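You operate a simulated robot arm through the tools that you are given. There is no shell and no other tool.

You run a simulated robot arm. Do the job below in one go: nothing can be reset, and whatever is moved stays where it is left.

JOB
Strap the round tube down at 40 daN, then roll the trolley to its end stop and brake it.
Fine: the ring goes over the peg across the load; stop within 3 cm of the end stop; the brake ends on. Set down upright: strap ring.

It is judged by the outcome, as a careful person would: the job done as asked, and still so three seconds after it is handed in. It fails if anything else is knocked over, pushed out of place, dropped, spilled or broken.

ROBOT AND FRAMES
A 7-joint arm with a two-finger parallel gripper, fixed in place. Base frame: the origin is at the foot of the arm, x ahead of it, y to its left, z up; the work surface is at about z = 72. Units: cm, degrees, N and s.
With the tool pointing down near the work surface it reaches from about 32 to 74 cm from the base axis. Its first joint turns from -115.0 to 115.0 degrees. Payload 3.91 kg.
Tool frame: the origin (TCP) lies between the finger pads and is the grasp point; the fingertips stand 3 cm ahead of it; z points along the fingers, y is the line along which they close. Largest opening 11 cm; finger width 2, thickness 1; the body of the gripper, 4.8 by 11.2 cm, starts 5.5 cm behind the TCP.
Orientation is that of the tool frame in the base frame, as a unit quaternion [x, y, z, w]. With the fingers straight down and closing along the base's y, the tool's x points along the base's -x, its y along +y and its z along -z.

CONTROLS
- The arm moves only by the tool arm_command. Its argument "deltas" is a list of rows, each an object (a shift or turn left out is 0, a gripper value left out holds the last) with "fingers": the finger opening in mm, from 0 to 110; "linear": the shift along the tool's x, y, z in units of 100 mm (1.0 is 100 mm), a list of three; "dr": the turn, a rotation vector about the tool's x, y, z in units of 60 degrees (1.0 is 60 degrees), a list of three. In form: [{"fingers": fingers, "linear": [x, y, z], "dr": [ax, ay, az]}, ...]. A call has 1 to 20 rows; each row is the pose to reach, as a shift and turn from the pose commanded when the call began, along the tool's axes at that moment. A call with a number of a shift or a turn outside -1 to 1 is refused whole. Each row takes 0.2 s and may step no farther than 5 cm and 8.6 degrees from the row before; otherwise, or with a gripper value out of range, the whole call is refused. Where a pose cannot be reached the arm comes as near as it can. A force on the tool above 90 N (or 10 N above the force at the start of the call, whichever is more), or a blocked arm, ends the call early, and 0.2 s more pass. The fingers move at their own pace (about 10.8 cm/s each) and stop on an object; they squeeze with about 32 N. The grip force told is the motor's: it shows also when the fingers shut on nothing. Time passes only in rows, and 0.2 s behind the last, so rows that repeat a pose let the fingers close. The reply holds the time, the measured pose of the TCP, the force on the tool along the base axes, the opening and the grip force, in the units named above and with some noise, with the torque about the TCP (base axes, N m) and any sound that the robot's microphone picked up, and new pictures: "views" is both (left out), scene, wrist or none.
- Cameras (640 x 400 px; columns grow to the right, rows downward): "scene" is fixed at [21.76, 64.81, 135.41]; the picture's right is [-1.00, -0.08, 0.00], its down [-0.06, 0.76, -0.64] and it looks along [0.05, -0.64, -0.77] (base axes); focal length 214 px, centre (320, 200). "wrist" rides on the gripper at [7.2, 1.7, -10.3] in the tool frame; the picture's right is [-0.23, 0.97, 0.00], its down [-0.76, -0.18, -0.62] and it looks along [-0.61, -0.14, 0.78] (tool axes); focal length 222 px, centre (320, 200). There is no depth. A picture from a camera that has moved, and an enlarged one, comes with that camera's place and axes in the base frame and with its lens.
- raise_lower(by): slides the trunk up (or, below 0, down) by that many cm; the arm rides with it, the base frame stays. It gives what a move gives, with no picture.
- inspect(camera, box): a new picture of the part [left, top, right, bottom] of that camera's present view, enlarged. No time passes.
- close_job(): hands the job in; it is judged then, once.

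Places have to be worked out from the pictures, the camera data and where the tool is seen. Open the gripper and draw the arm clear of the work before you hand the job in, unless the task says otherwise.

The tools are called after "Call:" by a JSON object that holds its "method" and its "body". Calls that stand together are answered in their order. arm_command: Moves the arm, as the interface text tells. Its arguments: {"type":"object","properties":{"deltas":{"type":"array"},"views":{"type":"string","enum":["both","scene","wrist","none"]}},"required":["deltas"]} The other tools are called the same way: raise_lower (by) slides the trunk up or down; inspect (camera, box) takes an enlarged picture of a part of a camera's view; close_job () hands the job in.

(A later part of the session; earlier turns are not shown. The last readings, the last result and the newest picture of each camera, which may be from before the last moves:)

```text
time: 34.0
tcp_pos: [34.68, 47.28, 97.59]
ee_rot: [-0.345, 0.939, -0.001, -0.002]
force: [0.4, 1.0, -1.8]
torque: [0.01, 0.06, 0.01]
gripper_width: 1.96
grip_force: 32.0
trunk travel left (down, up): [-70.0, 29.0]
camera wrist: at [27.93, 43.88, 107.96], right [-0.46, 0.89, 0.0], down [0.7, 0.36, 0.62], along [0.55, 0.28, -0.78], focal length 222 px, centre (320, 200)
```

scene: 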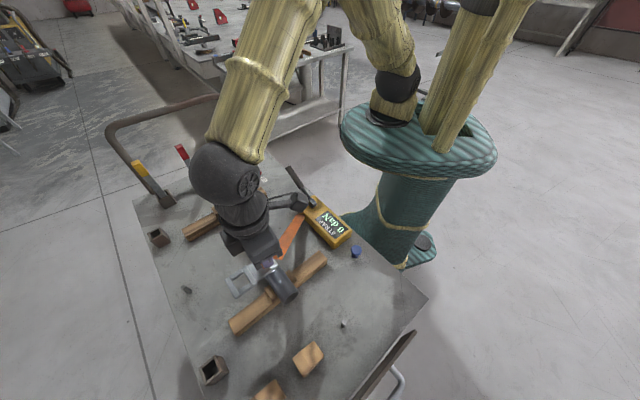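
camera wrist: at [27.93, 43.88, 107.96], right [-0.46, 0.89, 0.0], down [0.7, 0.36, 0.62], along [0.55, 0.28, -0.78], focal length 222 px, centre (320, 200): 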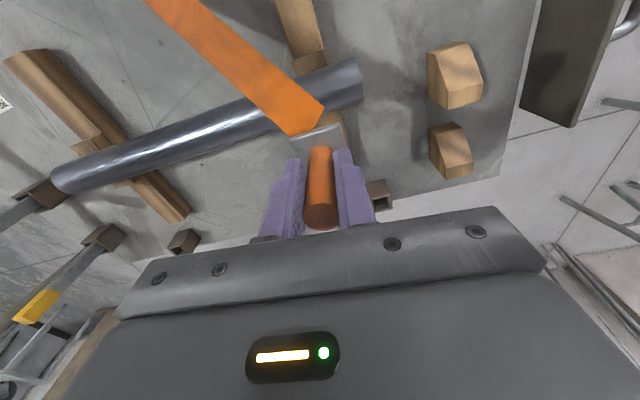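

The ring is over the tube's end region, above everything. I'll continue to the point above the target peg.

Call:
{"method": "arm_command", "body": {"deltas": [{"linear": [-0.2, -0.2, 0]}, {"linear": [-0.4, -0.4, 0]}, {"linear": [-0.6, -0.6, 0]}, {"linear": [-0.77, -0.77, 0]}], "views": "none"}}

Call:
{"method": "arm_command", "body": {"deltas": [{"linear": [-0.2, -0.2, 0]}, {"linear": [-0.4, -0.4, 0]}, {"linear": [-0.6, -0.6, 0]}, {"linear": [-0.77, -0.77, 0]}]}}

Call:
{"method": "inspect", "body": {"camera": "scene", "box": [130, 210, 290, 310]}}

```text
time: 35.0
tcp_pos: [45.3, 46.37, 97.46]
ee_rot: [-0.344, 0.939, -0.001, -0.002]
force: [0.5, -0.2, -2.0]
torque: [-0.04, 0.06, -0.01]
gripper_width: 1.96
grip_force: 31.8
trunk travel left (down, up): [-70.0, 29.0]
```

```text
time: 36.0
tcp_pos: [56.47, 45.83, 97.75]
ee_rot: [-0.344, 0.939, -0.001, -0.002]
force: [0.3, -0.1, -1.3]
torque: [-0.03, 0.03, 0.0]
gripper_width: 1.94
grip_force: 32.1
trunk travel left (down, up): [-70.0, 29.0]
camera wrist: at [49.81, 42.46, 107.99], right [-0.46, 0.89, 0.0], down [0.7, 0.36, 0.62], along [0.55, 0.28, -0.78], focal length 222 px, centre (320, 200)
```

scene: 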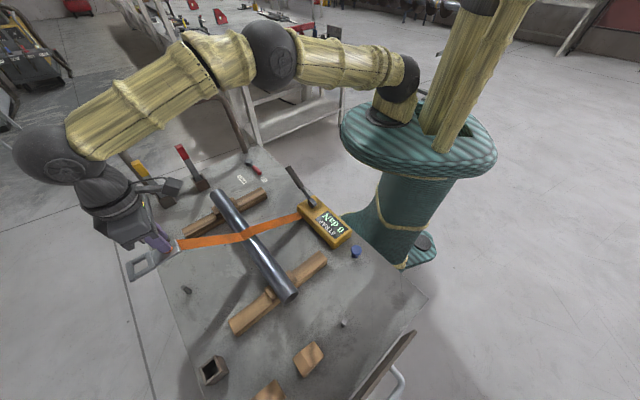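
wrist: 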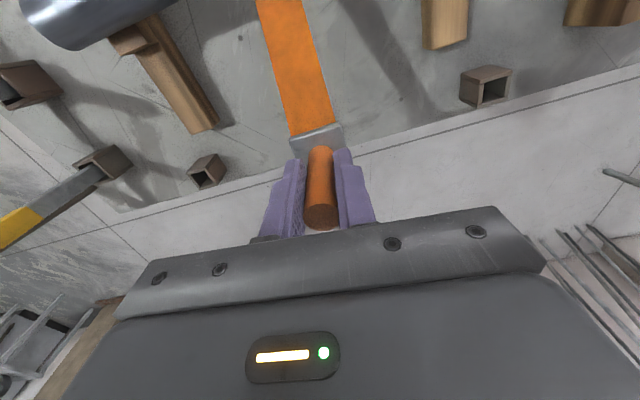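

```text
4.00 times, centred on (210, 260) of scene
camera zoom: at [21.76, 64.81, 135.41], right [-1.0, -0.08, 0.0], down [-0.06, 0.76, -0.64], along [0.05, -0.64, -0.77], focal length 858 px, centre (760, -40)
```

zoom: 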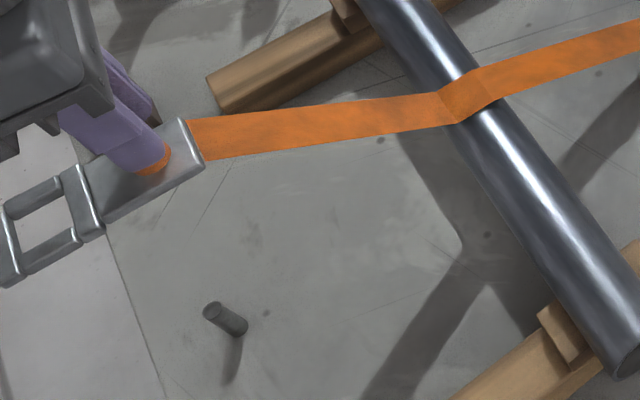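

The ring is just past the peg in the scene view and the strap passes over the tube. I'll zoom closely to measure the hole centre against the peg.

Call:
{"method": "inspect", "body": {"camera": "scene", "box": [120, 225, 200, 300]}}

```text
5.33 times, centred on (160, 262) of scene
camera zoom: at [21.76, 64.81, 135.41], right [-1.0, -0.08, 0.0], down [-0.06, 0.76, -0.64], along [0.05, -0.64, -0.77], focal length 1144 px, centre (1173, -133)
```

zoom: 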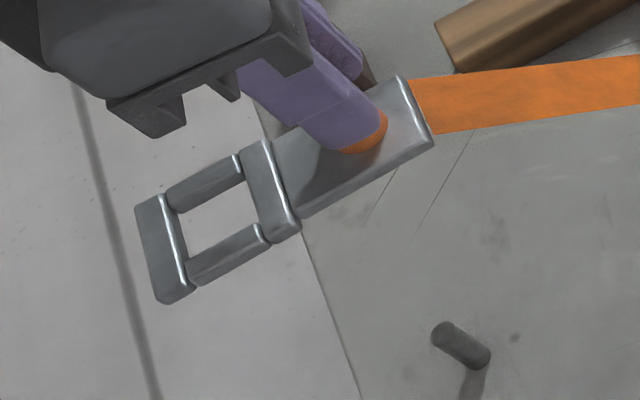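

The hole is about 2.4 × 3 cm and the peg about 1.2 cm. By the scene camera the hole needs to shift about (+0.8, -1.4); I'll do that while going down to z≈85 and measure again.

Call:
{"method": "arm_command", "body": {"deltas": [{"linear": [0.03, -0.16, 0.2]}, {"linear": [0.03, -0.16, 0.5]}, {"linear": [0.03, -0.16, 0.8]}, {"linear": [0.03, -0.16, 1.0]}], "views": "none"}}

Call:
{"method": "arm_command", "body": {"deltas": [{"linear": [0, 0, 0.15]}, {"linear": [0, 0, 0.3]}, {"linear": [0, 0, 0.3]}]}}

Call:
{"method": "inspect", "body": {"camera": "scene", "box": [140, 240, 220, 315]}}

```text
time: 37.0
tcp_pos: [56.79, 44.0, 87.57]
ee_rot: [-0.344, 0.939, -0.001, -0.001]
force: [0.1, -0.5, -1.1]
torque: [0.01, 0.0, 0.01]
gripper_width: 1.92
grip_force: 32.6
trunk travel left (down, up): [-70.0, 29.0]
```

```text
time: 37.8
tcp_pos: [56.93, 44.02, 84.52]
ee_rot: [-0.343, 0.939, -0.001, -0.001]
force: [-0.3, -1.0, -0.6]
torque: [-0.01, 0.02, -0.01]
gripper_width: 1.93
grip_force: 32.0
trunk travel left (down, up): [-70.0, 29.0]
camera wrist: at [50.33, 40.63, 94.93], right [-0.46, 0.89, 0.0], down [0.7, 0.36, 0.62], along [0.55, 0.28, -0.78], focal length 222 px, centre (320, 200)
```

scene: 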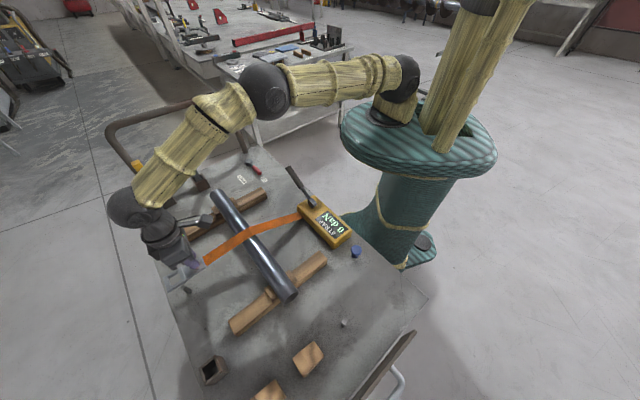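
wrist: 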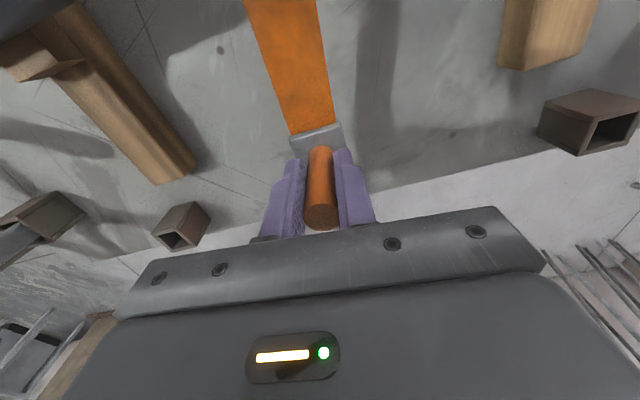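

```text
5.33 times, centred on (180, 278) of scene
camera zoom: at [21.76, 64.81, 135.41], right [-1.0, -0.08, 0.0], down [-0.06, 0.76, -0.64], along [0.05, -0.64, -0.77], focal length 1144 px, centre (1067, -213)
```

zoom: 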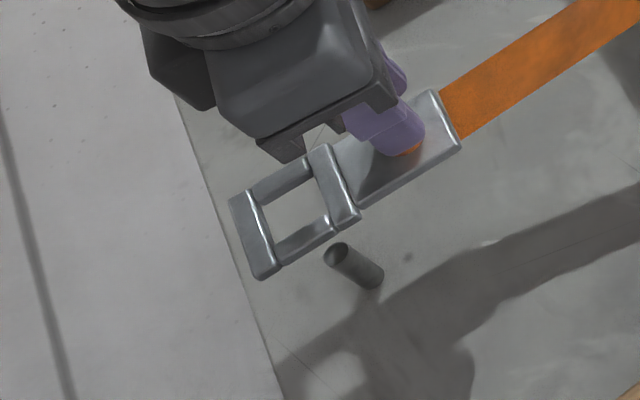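

Ring hole measured at about (60.6, 48.0) and the peg at about (60.2, 48.8) with its top near z 76. I'll correct that, lower 2 cm and verify.

Call:
{"method": "arm_command", "body": {"deltas": [{"linear": [-0.025, 0.088, 0.0]}, {"linear": [-0.025, 0.088, 0.15]}, {"linear": [-0.025, 0.088, 0.18]}], "views": "none"}}

Call:
{"method": "inspect", "body": {"camera": "scene", "box": [150, 255, 214, 315]}}

```text
time: 38.6
tcp_pos: [56.6, 44.76, 82.81]
ee_rot: [-0.344, 0.939, -0.001, -0.001]
force: [-0.8, -0.5, -0.7]
torque: [-0.04, 0.03, -0.02]
gripper_width: 1.95
grip_force: 32.1
trunk travel left (down, up): [-70.0, 29.0]
```

```text
6.67 times, centred on (182, 285) of scene
camera zoom: at [21.76, 64.81, 135.41], right [-1.0, -0.08, 0.0], down [-0.06, 0.76, -0.64], along [0.05, -0.64, -0.77], focal length 1430 px, centre (1240, -367)
```

zoom: 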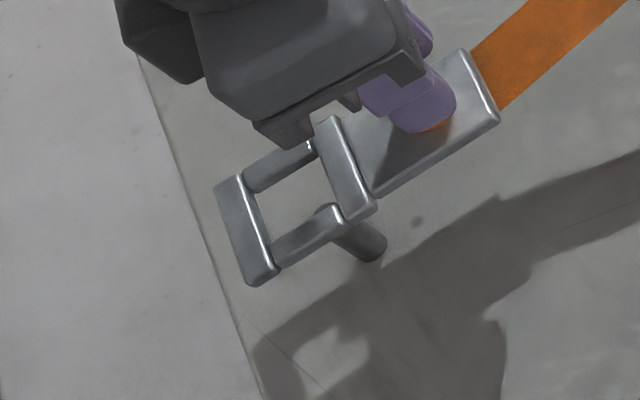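

The peg's top now shows through the hole and both centres are at about (60.3, 48.8). I'll lower slowly onto the deck.

Call:
{"method": "arm_command", "body": {"deltas": [{"linear": [0.01, 0, 0.12]}, {"linear": [0.01, 0, 0.24]}, {"linear": [0.01, 0, 0.33]}], "views": "none"}}

Call:
{"method": "inspect", "body": {"camera": "scene", "box": [150, 255, 214, 315]}}

```text
time: 39.4
tcp_pos: [56.5, 44.87, 79.36]
ee_rot: [-0.344, 0.939, 0.0, -0.002]
force: [-0.1, -0.7, -2.0]
torque: [0.0, 0.03, 0.01]
gripper_width: 1.96
grip_force: 31.7
trunk travel left (down, up): [-70.0, 29.0]
```

```text
6.67 times, centred on (182, 285) of scene
camera zoom: at [21.76, 64.81, 135.41], right [-1.0, -0.08, 0.0], down [-0.06, 0.76, -0.64], along [0.05, -0.64, -0.77], focal length 1430 px, centre (1240, -367)
```

zoom: 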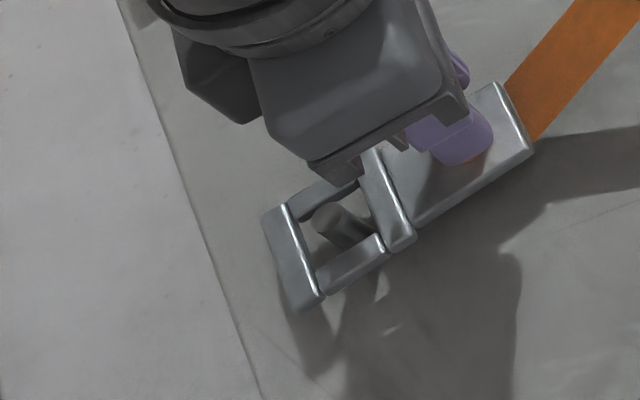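

The peg is inside the ring. I'll lower the last 1.7 cm until the ring sits on the deck.

Call:
{"method": "arm_command", "body": {"deltas": [{"linear": [0, 0, 0.06]}, {"linear": [0, 0, 0.12]}, {"linear": [0, 0, 0.16]}, {"linear": [0, 0, 0.165]}], "views": "none"}}

Call:
{"method": "inspect", "body": {"camera": "scene", "box": [150, 255, 214, 315]}}

```text
time: 40.4
tcp_pos: [56.5, 45.0, 77.86]
ee_rot: [-0.344, 0.939, -0.001, -0.001]
force: [0.1, 0.1, -1.2]
torque: [0.0, 0.03, 0.0]
gripper_width: 1.96
grip_force: 32.3
trunk travel left (down, up): [-70.0, 29.0]
```

```text
6.67 times, centred on (182, 285) of scene
camera zoom: at [21.76, 64.81, 135.41], right [-1.0, -0.08, 0.0], down [-0.06, 0.76, -0.64], along [0.05, -0.64, -0.77], focal length 1430 px, centre (1240, -367)
```

zoom: 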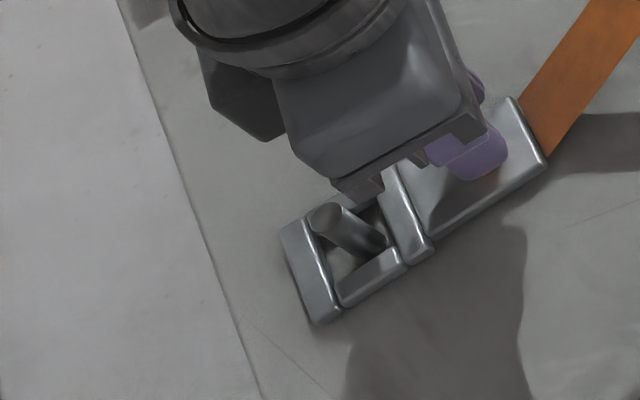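

It's almost seated. I'll lower 0.3 cm more and release.

Call:
{"method": "arm_command", "body": {"deltas": [{"linear": [0, 0, 0.015]}, {"linear": [0, 0, 0.03]}, {"linear": [0, 0, 0.03]}], "views": "none"}}

```text
time: 41.2
tcp_pos: [56.6, 44.8, 77.55]
ee_rot: [-0.344, 0.939, 0.0, 0.0]
force: [-1.3, 0.6, 3.2]
torque: [-0.03, 0.06, 0.0]
gripper_width: 1.94
grip_force: 32.1
trunk travel left (down, up): [-70.0, 29.0]
```

The upward force of 3 N shows the ring is on the deck. I'll open the fingers and lift clear.

Call:
{"method": "arm_command", "body": {"deltas": [{"fingers": 45}, {"fingers": 45}, {"fingers": 45}, {"fingers": 45, "linear": [0, 0, -0.2]}, {"fingers": 45, "linear": [0, 0, -0.5]}, {"fingers": 45, "linear": [0, 0, -0.95]}]}}

Call:
{"method": "inspect", "body": {"camera": "scene", "box": [150, 190, 350, 315]}}

```text
time: 42.6
tcp_pos: [56.32, 44.89, 86.9]
ee_rot: [-0.343, 0.939, -0.001, -0.002]
force: [-0.1, 0.1, 0.0]
torque: [0.01, 0.0, -0.06]
gripper_width: 4.47
grip_force: 0.0
trunk travel left (down, up): [-70.0, 29.0]
camera wrist: at [49.84, 41.46, 97.21], right [-0.46, 0.89, 0.0], down [0.7, 0.36, 0.62], along [0.55, 0.28, -0.78], focal length 222 px, centre (320, 200)
```

scene: 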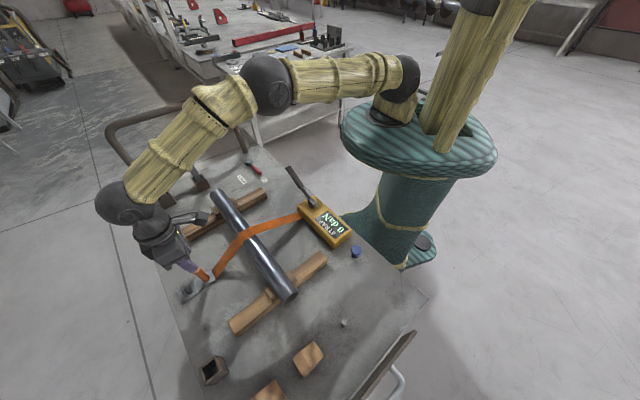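
wrist: 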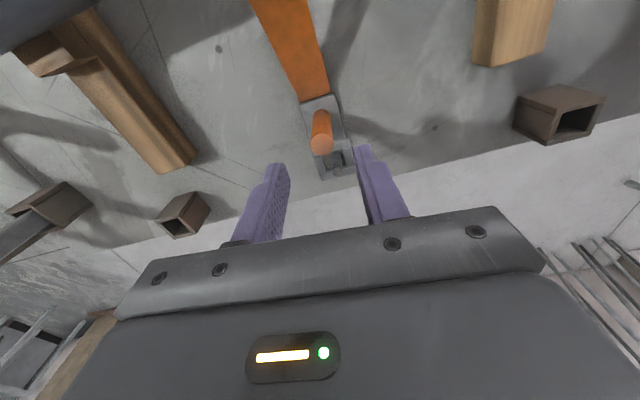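

```text
3.20 times, centred on (250, 252) of scene
camera zoom: at [21.76, 64.81, 135.41], right [-1.0, -0.08, 0.0], down [-0.06, 0.76, -0.64], along [0.05, -0.64, -0.77], focal length 686 px, centre (544, 32)
```

zoom: 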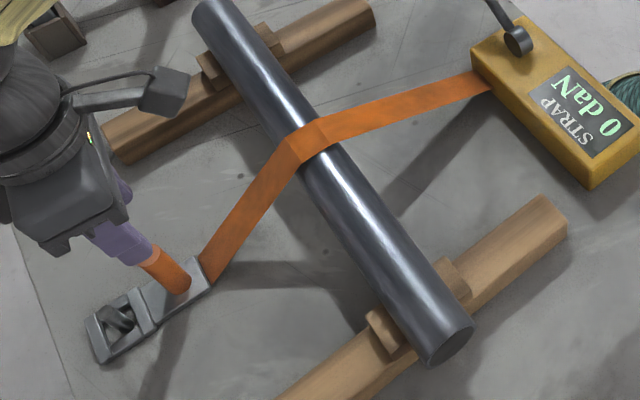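

The ring is seated over the peg with the post upright, and the display still reads 0 daN. I need to understand how the winch lever moves, so I'll zoom in on it and the brake.

Call:
{"method": "inspect", "body": {"camera": "scene", "box": [280, 160, 344, 220]}}

Call:
{"method": "inspect", "body": {"camera": "scene", "box": [225, 145, 281, 195]}}

```text
6.67 times, centred on (312, 190) of scene
camera zoom: at [21.76, 64.81, 135.41], right [-1.0, -0.08, 0.0], down [-0.06, 0.76, -0.64], along [0.05, -0.64, -0.77], focal length 1430 px, centre (373, 267)
```

zoom: 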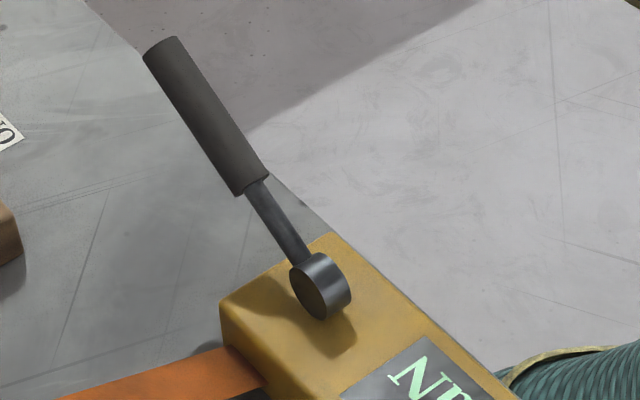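

```text
8.00 times, centred on (253, 170) of scene
camera zoom: at [21.76, 64.81, 135.41], right [-1.0, -0.08, 0.0], down [-0.06, 0.76, -0.64], along [0.05, -0.64, -0.77], focal length 1716 px, centre (856, 440)
```

zoom: 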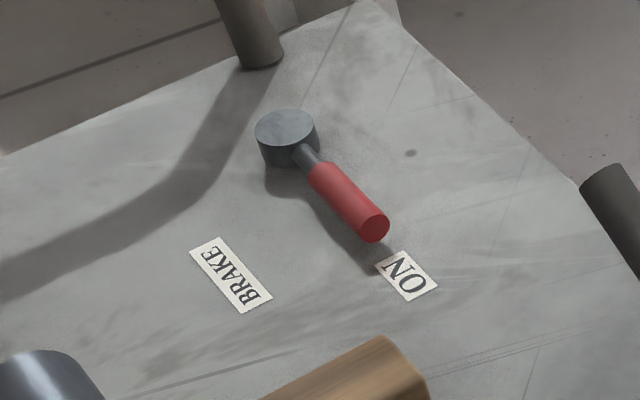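

The winch hub has a horizontal axis, so its lever pumps up and down in a plane along the trolley, from about 28° up on the handle side. The brake hub is vertical, with its lever pointing at ON. I'll go above the winch handle at about (34.7, 12), turning the fingers to close across the lever.

Call:
{"method": "arm_command", "body": {"deltas": [{"linear": [0, 0, -0.4]}, {"linear": [0, 0, -0.8]}, {"linear": [0, 0, -1.0]}], "views": "none"}}

Call:
{"method": "arm_command", "body": {"deltas": [{"linear": [0.31, -0.09, -0.26]}, {"linear": [0.62, -0.18, -0.52]}, {"linear": [0.94, -0.28, -0.8]}], "views": "none"}}

Call:
{"method": "arm_command", "body": {"deltas": [{"linear": [0.31, -0.09, 0], "dr": [0, 0, 0.14]}, {"linear": [0.62, -0.18, 0], "dr": [0, 0, 0.28]}, {"linear": [0.94, -0.28, 0], "dr": [0, 0, 0.42]}, {"linear": [0.94, -0.28, 0], "dr": [0, 0, 0.56]}, {"linear": [0.94, -0.28, 0], "dr": [0, 0, 0.7]}], "views": "none"}}

Call:
{"method": "arm_command", "body": {"deltas": [{"linear": [0.17, -0.28, 0], "dr": [0, 0, 0.14]}, {"linear": [0.34, -0.56, 0], "dr": [0, 0, 0.28]}, {"linear": [0.51, -0.84, 0], "dr": [0, 0, 0.42]}, {"linear": [0.51, -0.84, 0], "dr": [0, 0, 0.56]}, {"linear": [0.51, -0.84, 0], "dr": [0, 0, 0.72]}], "views": "none"}}

Call:
{"method": "arm_command", "body": {"deltas": [{"linear": [-0.07, -0.33, 0]}, {"linear": [-0.14, -0.66, 0]}, {"linear": [-0.21, -0.97, 0]}]}}

```text
time: 43.4
tcp_pos: [56.35, 44.74, 97.02]
ee_rot: [-0.344, 0.939, 0.0, -0.002]
force: [0.0, -0.6, -0.7]
torque: [0.0, 0.03, -0.02]
gripper_width: 4.48
grip_force: 0.1
trunk travel left (down, up): [-70.0, 29.0]
```

```text
time: 44.2
tcp_pos: [51.16, 36.31, 105.03]
ee_rot: [-0.344, 0.939, -0.001, -0.001]
force: [-0.2, 0.5, 0.4]
torque: [0.01, 0.0, 0.02]
gripper_width: 4.47
grip_force: 0.1
trunk travel left (down, up): [-70.0, 29.0]
```

```text
time: 45.4
tcp_pos: [45.71, 28.33, 104.94]
ee_rot: [0.017, 1.0, 0.0, -0.002]
force: [0.8, -0.1, 0.3]
torque: [0.04, 0.01, -0.02]
gripper_width: 4.53
grip_force: 0.0
trunk travel left (down, up): [-70.0, 29.0]
```

```text
refused: row 5 steps farther than a row can; nothing moved
```

```text
time: 46.2
tcp_pos: [47.69, 18.49, 105.16]
ee_rot: [0.016, 1.0, 0.0, -0.001]
force: [0.3, 0.4, -0.2]
torque: [0.03, 0.02, 0.01]
gripper_width: 4.51
grip_force: 0.2
trunk travel left (down, up): [-70.0, 29.0]
camera wrist: at [40.56, 20.39, 115.43], right [0.26, 0.97, 0.0], down [0.76, -0.2, 0.62], along [0.6, -0.16, -0.78], focal length 222 px, centre (320, 200)
```

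scene: 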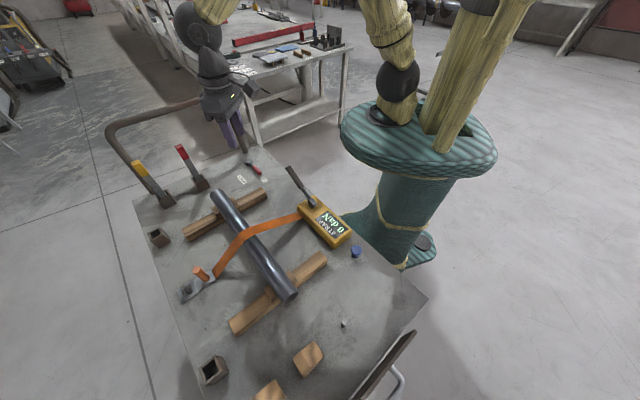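
wrist: 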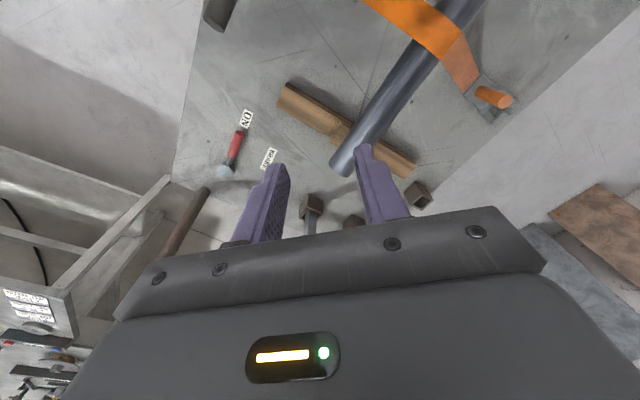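

One call was refused because a turn step was too large, so the last shift ran with the old yaw. I'm at (47.7, 18.5), clear of everything, and will now turn and go over the winch handle.

Call:
{"method": "arm_command", "body": {"deltas": [{"linear": [0.2, -0.1, 0], "dr": [0, 0, 0.13]}, {"linear": [0.4, -0.2, 0], "dr": [0, 0, 0.26]}, {"linear": [0.64, -0.35, 0], "dr": [0, 0, 0.39]}, {"linear": [0.64, -0.35, 0], "dr": [0, 0, 0.52]}, {"linear": [0.64, -0.35, 0], "dr": [0, 0, 0.65]}, {"linear": [0.64, -0.35, 0], "dr": [0, 0, 0.735]}], "views": "none"}}

Call:
{"method": "arm_command", "body": {"deltas": [{"linear": [0.1, -0.35, 0]}, {"linear": [0.22, -0.69, 0]}, {"linear": [0.22, -0.69, 0]}]}}

```text
time: 47.6
tcp_pos: [41.07, 15.3, 104.99]
ee_rot: [0.391, 0.921, -0.001, 0.0]
force: [0.5, -0.4, -0.4]
torque: [0.03, 0.01, 0.01]
gripper_width: 4.48
grip_force: 0.2
trunk travel left (down, up): [-70.0, 29.0]
```

```text
time: 48.4
tcp_pos: [34.82, 11.95, 105.18]
ee_rot: [0.389, 0.921, -0.001, 0.0]
force: [-0.4, 0.5, 0.5]
torque: [0.0, 0.02, 0.04]
gripper_width: 4.48
grip_force: 0.1
trunk travel left (down, up): [-70.0, 29.0]
camera wrist: at [31.03, 18.44, 115.52], right [0.86, 0.52, 0.0], down [0.4, -0.67, 0.62], along [0.32, -0.53, -0.78], focal length 222 px, centre (320, 200)
```

scene: 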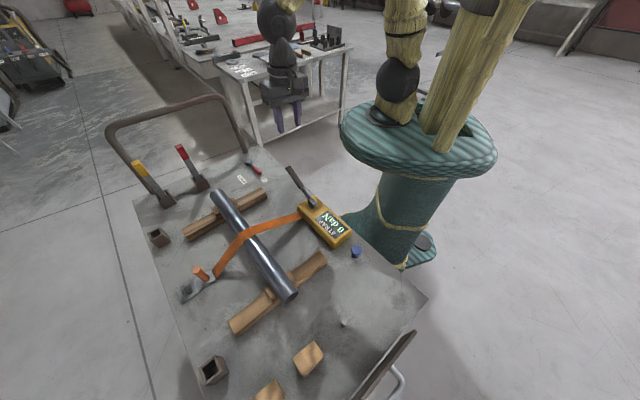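
wrist: 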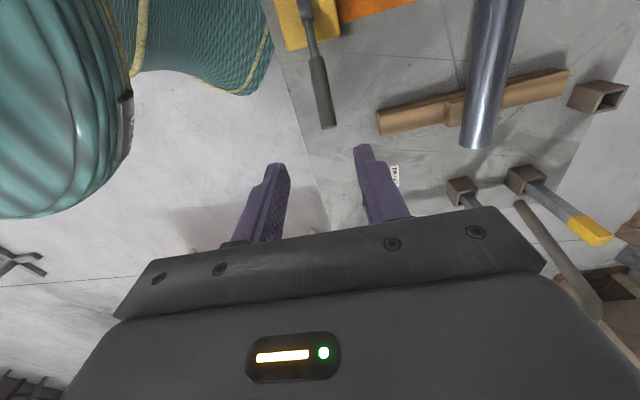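

The handle's tip is at about (38, 9.8) by this view. I'll shift slightly, open to 60 mm and lower alongside the handle.

Call:
{"method": "arm_command", "body": {"deltas": [{"fingers": 60, "linear": [-0.08, 0.05, 0.3]}, {"fingers": 60, "linear": [-0.08, 0.05, 0.65]}, {"fingers": 60, "linear": [-0.08, 0.05, 1.0]}], "views": "none"}}

Call:
{"method": "arm_command", "body": {"deltas": [{"linear": [0, 0, 0.2]}, {"linear": [0, 0, 0.4]}]}}

```text
time: 49.2
tcp_pos: [35.75, 11.99, 94.87]
ee_rot: [0.39, 0.921, -0.001, 0.0]
force: [0.1, 0.4, -0.2]
torque: [-0.01, -0.02, 0.01]
gripper_width: 5.99
grip_force: 0.1
trunk travel left (down, up): [-70.0, 29.0]
```

```text
time: 49.8
tcp_pos: [35.47, 11.89, 91.09]
ee_rot: [0.39, 0.921, -0.002, 0.0]
force: [-0.5, -1.0, -0.7]
torque: [-0.03, -0.05, 0.0]
gripper_width: 5.99
grip_force: 0.1
trunk travel left (down, up): [-70.0, 29.0]
camera wrist: at [31.56, 18.17, 101.4], right [0.86, 0.52, 0.0], down [0.4, -0.67, 0.62], along [0.32, -0.53, -0.78], focal length 222 px, centre (320, 200)
```

scene: 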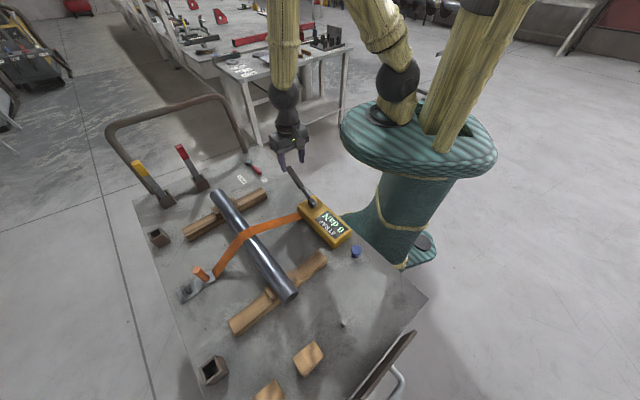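
wrist: 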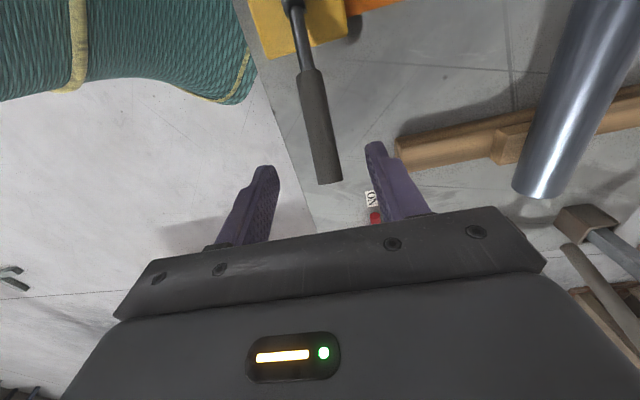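

The handle lines up between the fingers. I'll lower to z≈84 and close on it.

Call:
{"method": "arm_command", "body": {"deltas": [{"linear": [0, 0, 0.3]}, {"linear": [0, 0, 0.55]}, {"linear": [0, 0, 0.7]}, {"linear": [0, 0, 0.7]}], "views": "wrist"}}

```text
time: 50.8
tcp_pos: [35.44, 11.79, 84.14]
ee_rot: [0.39, 0.921, -0.001, -0.001]
force: [-0.1, 0.2, -0.5]
torque: [-0.01, 0.02, 0.01]
gripper_width: 5.99
grip_force: 0.1
trunk travel left (down, up): [-70.0, 29.0]
camera wrist: at [31.65, 18.23, 94.42], right [0.86, 0.52, 0.0], down [0.4, -0.67, 0.62], along [0.32, -0.53, -0.78], focal length 222 px, centre (320, 200)
```

wrist: 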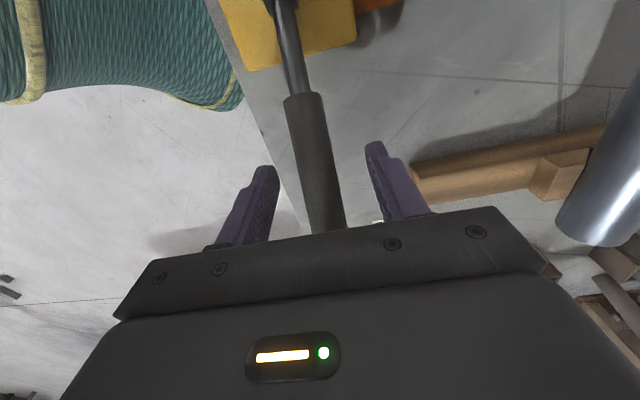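

The handle passes right through the grasp point. Closing now.

Call:
{"method": "arm_command", "body": {"deltas": [{"fingers": 0}, {"fingers": 0}, {"fingers": 0}, {"fingers": 0}], "views": "wrist"}}

```text
time: 51.8
tcp_pos: [35.48, 11.99, 84.15]
ee_rot: [0.389, 0.921, -0.001, -0.001]
force: [0.4, -0.4, -1.0]
torque: [-0.29, 0.04, 0.58]
gripper_width: 2.15
grip_force: 45.0
trunk travel left (down, up): [-70.0, 29.0]
camera wrist: at [31.65, 18.23, 94.43], right [0.86, 0.52, 0.0], down [0.4, -0.67, 0.62], along [0.32, -0.53, -0.78], focal length 222 px, centre (320, 200)
```

wrist: 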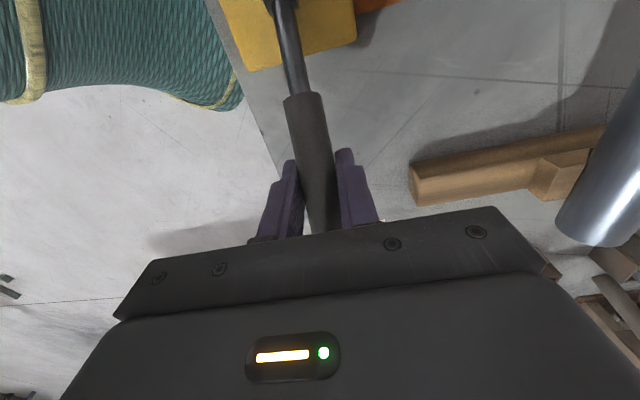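

The handle is held (2.15 cm). I'll raise it along its arc by about 20° and watch the force and display.

Call:
{"method": "arm_command", "body": {"deltas": [{"linear": [0.055, 0, -0.09]}, {"linear": [0.122, 0, -0.175]}, {"linear": [0.2, 0, -0.26]}, {"linear": [0.29, 0, -0.338]}], "views": "scene"}}

Call:
{"method": "inspect", "body": {"camera": "scene", "box": [260, 140, 372, 252]}}

```text
time: 52.8
tcp_pos: [33.48, 14.17, 87.48]
ee_rot: [0.39, 0.921, -0.001, -0.002]
force: [0.3, -0.1, -0.6]
torque: [0.01, -0.01, -0.03]
gripper_width: 0.0
grip_force: 37.5
trunk travel left (down, up): [-70.0, 29.0]
```

scene: 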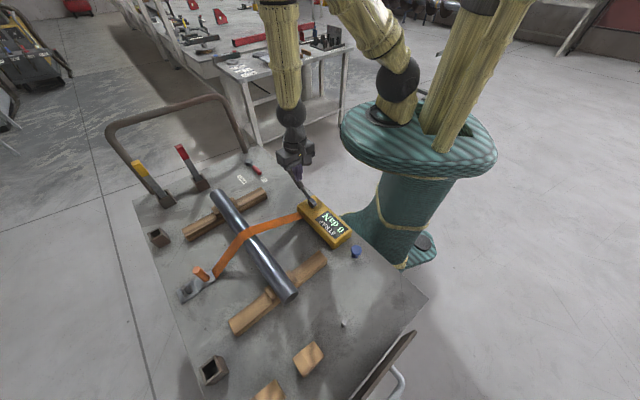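

```text
3.57 times, centred on (316, 196) of scene
camera zoom: at [21.76, 64.81, 135.41], right [-1.0, -0.08, 0.0], down [-0.06, 0.76, -0.64], along [0.05, -0.64, -0.77], focal length 766 px, centre (334, 214)
```

zoom: 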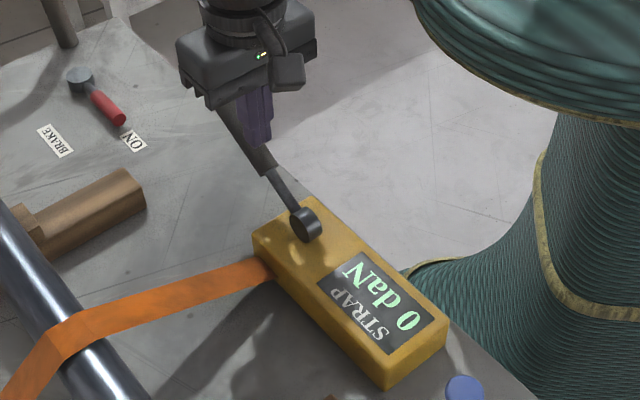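

The handle slipped out, the lever didn't move, and the display is still 0: a friction grip from above is too weak for this direction. I'll instead come in along the lever's own axis from its free end, with one finger above and one below. First I'll raise clear and turn the yaw.

Call:
{"method": "arm_command", "body": {"deltas": [{"linear": [0, 0, -0.4]}, {"linear": [0, 0, -0.8]}, {"linear": [0, 0, -1.0]}], "views": "none"}}

Call:
{"method": "arm_command", "body": {"deltas": [{"fingers": 50, "linear": [-0.3, 0, 0], "dr": [0, 0, -0.14]}, {"linear": [-0.6, 0, 0], "dr": [0, 0, -0.28]}, {"linear": [-0.9, 0, 0], "dr": [0, 0, -0.42]}, {"linear": [-0.97, -0.03, 0], "dr": [0, 0, -0.56]}, {"linear": [-0.97, -0.03, 0], "dr": [0, 0, -0.7]}, {"linear": [-0.97, -0.03, 0], "dr": [0, 0, -0.84]}, {"linear": [-0.97, -0.03, 0], "dr": [0, 0, -0.98]}], "views": "none"}}

Call:
{"method": "arm_command", "body": {"deltas": [{"dr": [0, 0, -0.14]}, {"dr": [0, 0, -0.28]}, {"dr": [0, 0, -0.42]}, {"dr": [0, 0, -0.54]}], "views": "both"}}

```text
time: 53.6
tcp_pos: [33.58, 14.23, 97.55]
ee_rot: [0.389, 0.921, -0.001, -0.001]
force: [-0.5, 0.6, 0.3]
torque: [-0.01, 0.03, -0.04]
gripper_width: 0.0
grip_force: 37.9
trunk travel left (down, up): [-70.0, 29.0]
```

```text
time: 55.2
tcp_pos: [39.94, 6.93, 97.45]
ee_rot: [-0.114, 0.993, 0.0, -0.001]
force: [-0.3, 0.2, 0.2]
torque: [-0.02, 0.01, -0.02]
gripper_width: 4.99
grip_force: 0.0
trunk travel left (down, up): [-70.0, 29.0]
```

```text
time: 56.2
tcp_pos: [40.07, 6.91, 97.39]
ee_rot: [-0.386, 0.922, -0.001, -0.001]
force: [0.5, 0.1, -0.7]
torque: [-0.02, 0.01, -0.02]
gripper_width: 5.02
grip_force: 0.1
trunk travel left (down, up): [-70.0, 29.0]
camera wrist: at [33.78, 2.87, 107.82], right [-0.54, 0.84, 0.0], down [0.66, 0.42, 0.62], along [0.53, 0.33, -0.78], focal length 222 px, centre (320, 200)
```

scene: 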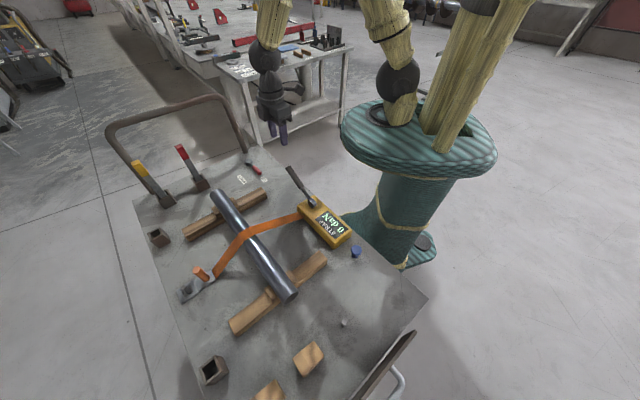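
wrist: 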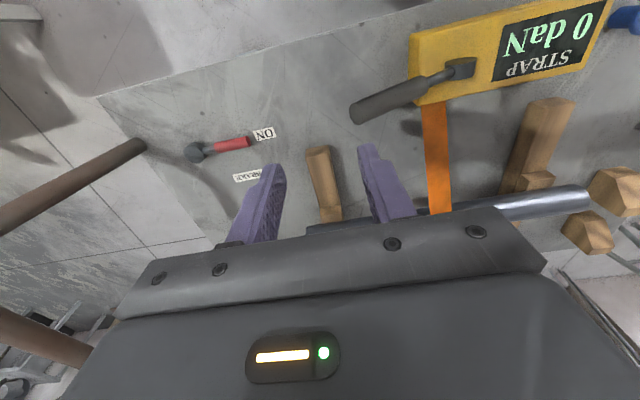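

The measured lever runs from the hub at (28.5, 18.8, 78.7) to its end at (37.3, 9.8, 85.7), about 29° up. I'll tilt the tool about its x axis so the fingers point along the lever toward the hub.

Call:
{"method": "arm_command", "body": {"deltas": [{"dr": [-0.14, 0, 0]}, {"dr": [-0.28, 0, 0]}, {"dr": [-0.42, 0, 0]}, {"dr": [-0.56, 0, 0]}, {"dr": [-0.7, 0, 0]}, {"dr": [-0.84, 0, 0]}, {"dr": [-0.98, 0, 0]}]}}

```text
time: 57.8
tcp_pos: [40.15, 6.77, 97.53]
ee_rot: [-0.335, 0.804, 0.454, -0.19]
force: [0.1, 0.0, -0.1]
torque: [-0.03, 0.0, 0.0]
gripper_width: 5.0
grip_force: 0.1
trunk travel left (down, up): [-70.0, 29.0]
camera wrist: at [40.72, -4.02, 104.33], right [-0.2, 0.51, 0.83], down [0.98, 0.1, 0.17], along [0.0, 0.85, -0.52], focal length 222 px, centre (320, 200)
```

scene: 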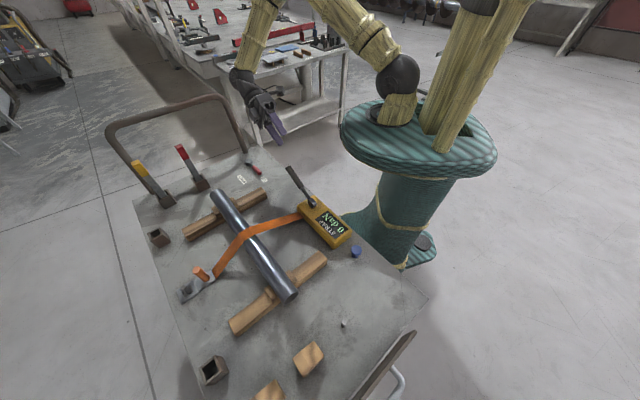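
wrist: 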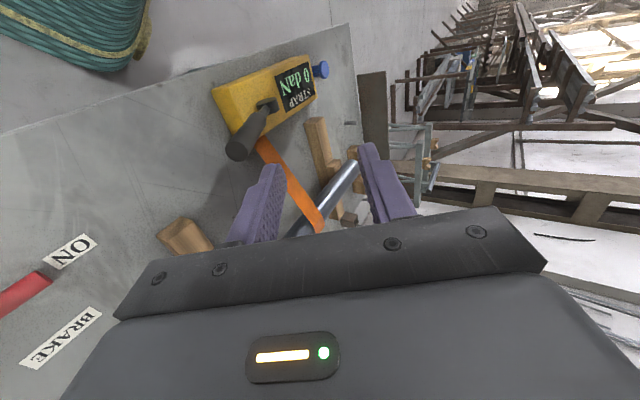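

The tool now points down along the lever from its free end. I'll drop straight down to a pre-grasp point about 5 cm beyond the lever's end, on its axis.

Call:
{"method": "arm_command", "body": {"deltas": [{"fingers": 60, "linear": [0, -0.3, 0.17], "dr": [-0.035, 0, 0]}, {"fingers": 60, "linear": [0, -0.55, 0.3], "dr": [-0.035, 0, 0]}, {"fingers": 60, "linear": [-0.006, -0.81, 0.455], "dr": [-0.035, 0, 0]}]}}

Call:
{"method": "inspect", "body": {"camera": "scene", "box": [230, 100, 358, 220]}}

```text
time: 58.6
tcp_pos: [40.51, 6.68, 88.22]
ee_rot: [-0.332, 0.795, 0.468, -0.197]
force: [0.4, 0.3, -0.3]
torque: [-0.03, 0.02, 0.01]
gripper_width: 6.01
grip_force: 0.1
trunk travel left (down, up): [-70.0, 29.0]
camera wrist: at [41.22, -4.26, 94.77], right [-0.18, 0.49, 0.85], down [0.98, 0.1, 0.15], along [-0.01, 0.86, -0.5], focal length 222 px, centre (320, 200)
```

scene: 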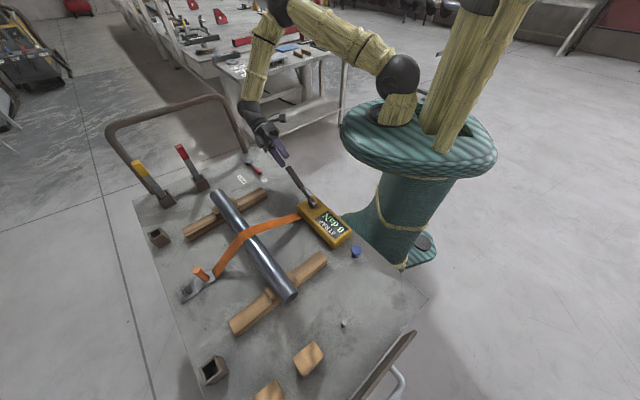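
wrist: 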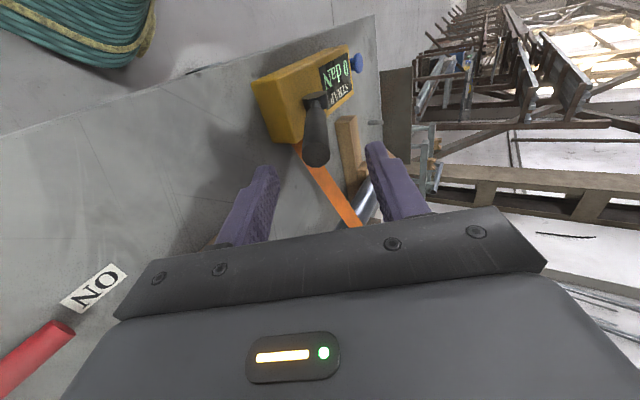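

```text
3.33 times, centred on (294, 160) of scene
camera zoom: at [21.76, 64.81, 135.41], right [-1.0, -0.08, 0.0], down [-0.06, 0.76, -0.64], along [0.05, -0.64, -0.77], focal length 715 px, centre (407, 333)
```

zoom: 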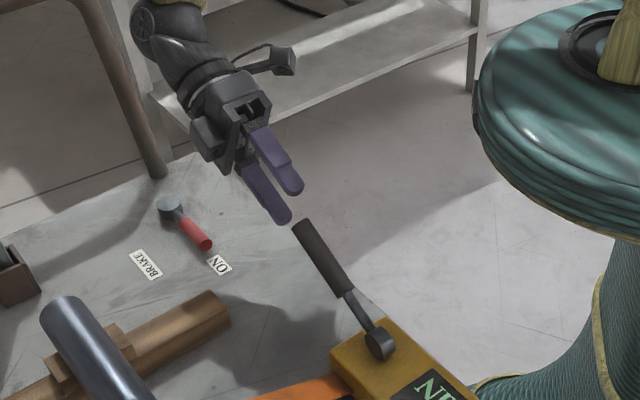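

The handle is exactly on the tool axis. I'll advance 8 cm along tool z and close.

Call:
{"method": "arm_command", "body": {"deltas": [{"linear": [0, 0, 0.2]}, {"linear": [0, 0, 0.4]}, {"linear": [0, 0, 0.6]}, {"linear": [0, 0, 0.8]}, {"fingers": 0, "linear": [0, 0, 0.8]}, {"fingers": 0, "linear": [0, 0, 0.8]}, {"fingers": 0, "linear": [0, 0, 0.8]}, {"fingers": 0, "linear": [0, 0, 0.8]}], "views": "wrist"}}

```text
time: 60.4
tcp_pos: [35.53, 11.33, 84.15]
ee_rot: [-0.331, 0.797, 0.465, -0.195]
force: [-1.9, -9.2, -46.4]
torque: [-1.55, -1.53, -0.14]
gripper_width: 2.22
grip_force: 44.6
trunk travel left (down, up): [-70.0, 29.0]
camera wrist: at [36.25, 0.48, 90.67], right [-0.18, 0.5, 0.85], down [0.98, 0.1, 0.15], along [-0.01, 0.86, -0.51], focal length 222 px, centre (320, 200)
```

wrist: 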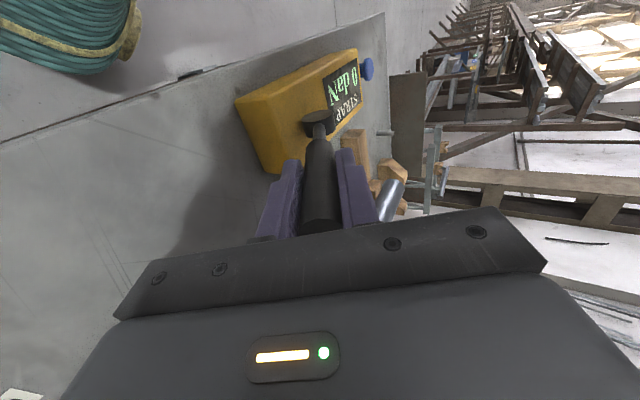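

The grip is on, with a 46 N load that shows the lever resisting upward. I'll try a small 6° stroke downward and watch the force.

Call:
{"method": "arm_command", "body": {"deltas": [{"linear": [0, -0.03, 0], "dr": [-0.025, 0, 0]}, {"linear": [0, -0.06, 0.0], "dr": [-0.05, 0, 0]}, {"linear": [0, -0.09, 0.005], "dr": [-0.075, 0, 0]}, {"linear": [0, -0.12, 0.006], "dr": [-0.1, 0, 0]}], "views": "scene"}}

Call:
{"method": "inspect", "body": {"camera": "scene", "box": [260, 140, 372, 252]}}

```text
time: 61.4
tcp_pos: [35.97, 11.14, 83.3]
ee_rot: [-0.322, 0.77, 0.508, -0.212]
force: [8.8, -19.5, -15.0]
torque: [-2.29, -1.62, 0.59]
gripper_width: 2.31
grip_force: 45.2
trunk travel left (down, up): [-70.0, 29.0]
```

scene: 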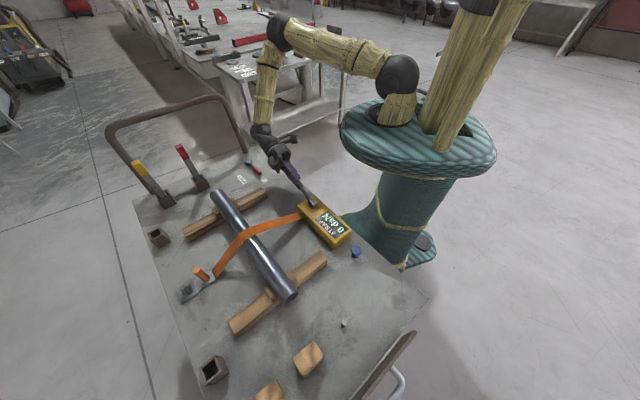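

```text
3.57 times, centred on (316, 196) of scene
camera zoom: at [21.76, 64.81, 135.41], right [-1.0, -0.08, 0.0], down [-0.06, 0.76, -0.64], along [0.05, -0.64, -0.77], focal length 766 px, centre (334, 214)
```

zoom: 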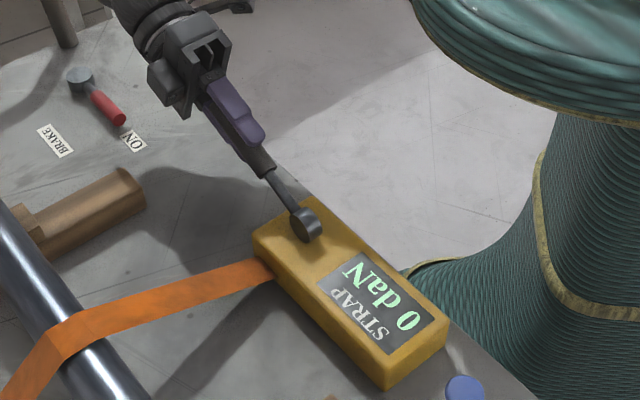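

The load dropped to about 20 N and the tool moved 0.9 cm, so it's unclear whether the lever followed. I'll zoom the wrist view to check.

Call:
{"method": "inspect", "body": {"camera": "wrist", "box": [220, 20, 420, 240]}}

Call:
{"method": "inspect", "body": {"camera": "scene", "box": [280, 160, 344, 220]}}

```text
1.82 times, centred on (320, 130) of wrist
camera zoom: at [37.07, -0.35, 88.81], right [-0.11, 0.43, 0.89], down [0.99, 0.09, 0.08], along [-0.04, 0.9, -0.44], focal length 404 px, centre (320, 327)
```

zoom: 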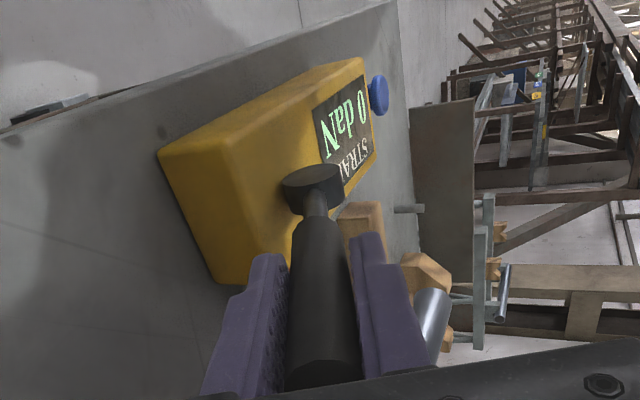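

```text
6.67 times, centred on (312, 190) of scene
camera zoom: at [21.76, 64.81, 135.41], right [-1.0, -0.08, 0.0], down [-0.06, 0.76, -0.64], along [0.05, -0.64, -0.77], focal length 1430 px, centre (373, 267)
```

zoom: 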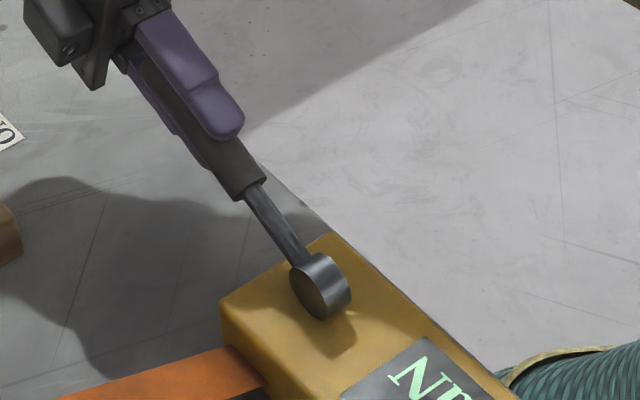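

The lever moved only a little downward, so its lower stop is close by. Now I'll stroke it upward about 25° along the arc with this positive grip.

Call:
{"method": "arm_command", "body": {"deltas": [{"linear": [0, 0.101, 0.0044], "dr": [0.0833, 0, 0]}, {"linear": [0, 0.201, 0.0176], "dr": [0.1667, 0, 0]}, {"linear": [0, 0.3, 0.0395], "dr": [0.25, 0, 0]}, {"linear": [0, 0.397, 0.07], "dr": [0.333, 0, 0]}, {"linear": [0, 0.49, 0.109], "dr": [0.4167, 0, 0]}], "views": "scene"}}

Call:
{"method": "inspect", "body": {"camera": "scene", "box": [260, 140, 372, 252]}}

```text
time: 62.1
tcp_pos: [35.55, 11.54, 84.25]
ee_rot: [-0.334, 0.822, 0.426, -0.179]
force: [14.2, -2.4, -46.7]
torque: [2.28, 1.79, -0.48]
gripper_width: 2.6
grip_force: 45.3
trunk travel left (down, up): [-70.0, 29.0]
stopped in row 3: the force on the tool passed its limit at 96 N (the readings are from after the stop); the commanded pose is now the measured one
```

scene: 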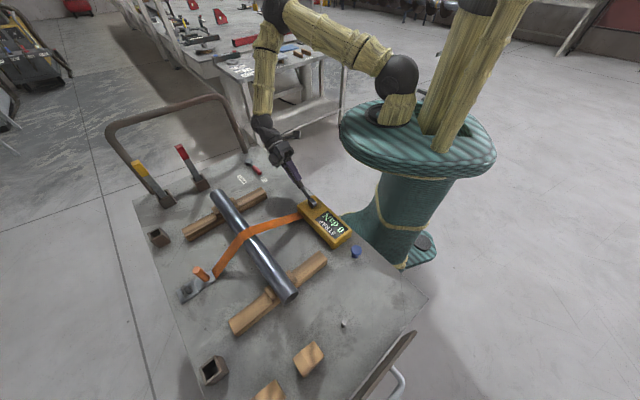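

```text
3.57 times, centred on (316, 196) of scene
camera zoom: at [21.76, 64.81, 135.41], right [-1.0, -0.08, 0.0], down [-0.06, 0.76, -0.64], along [0.05, -0.64, -0.77], focal length 766 px, centre (334, 214)
```

zoom: 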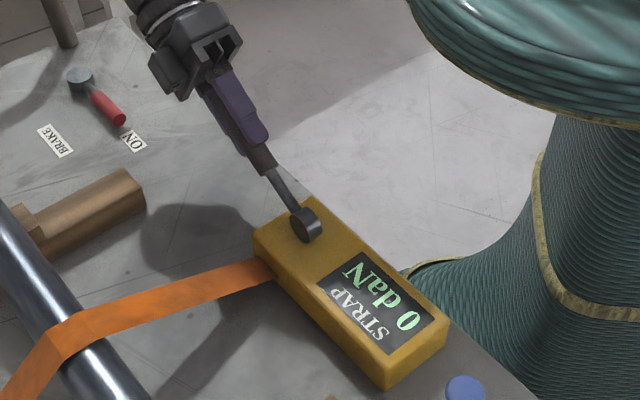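

Upward is blocked at 96 N, so the rest position is the upper stop and the working stroke must be downward. I'll push the handle down along its arc to about 15° and check the display.

Call:
{"method": "arm_command", "body": {"deltas": [{"linear": [0, -0.065, 0.009], "dr": [-0.117, 0, 0]}, {"linear": [0, -0.134, 0.023], "dr": [-0.217, 0, 0]}, {"linear": [0, -0.2, 0.043], "dr": [-0.275, 0, 0]}, {"linear": [0, -0.269, 0.063], "dr": [-0.333, 0, 0]}], "views": "scene"}}

Call:
{"method": "inspect", "body": {"camera": "scene", "box": [260, 140, 372, 252]}}

```text
time: 63.1
tcp_pos: [36.33, 10.67, 81.82]
ee_rot: [-0.298, 0.735, 0.563, -0.232]
force: [33.6, -16.6, -12.9]
torque: [-2.05, -2.05, -0.26]
gripper_width: 2.36
grip_force: 44.7
trunk travel left (down, up): [-70.0, 29.0]
```

scene: 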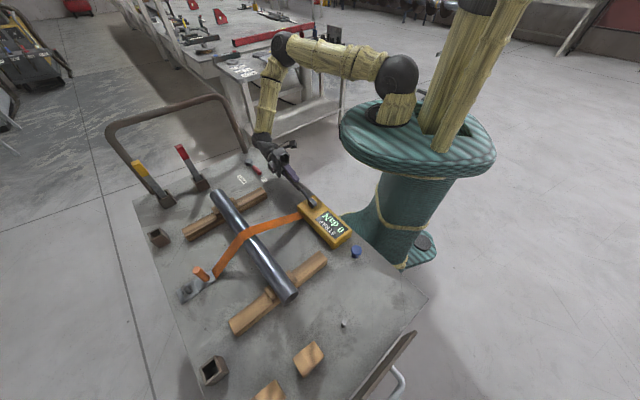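

```text
3.57 times, centred on (316, 196) of scene
camera zoom: at [21.76, 64.81, 135.41], right [-1.0, -0.08, 0.0], down [-0.06, 0.76, -0.64], along [0.05, -0.64, -0.77], focal length 766 px, centre (334, 214)
```

zoom: 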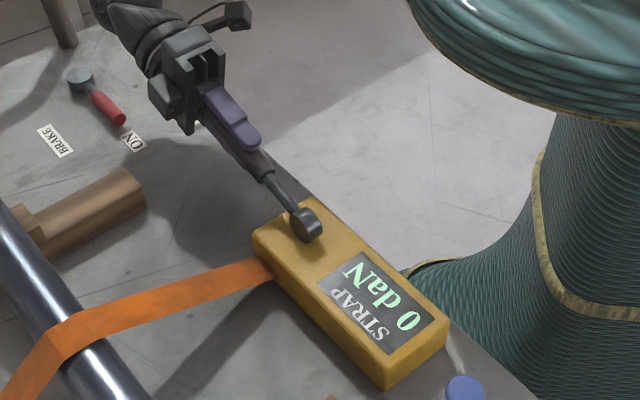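

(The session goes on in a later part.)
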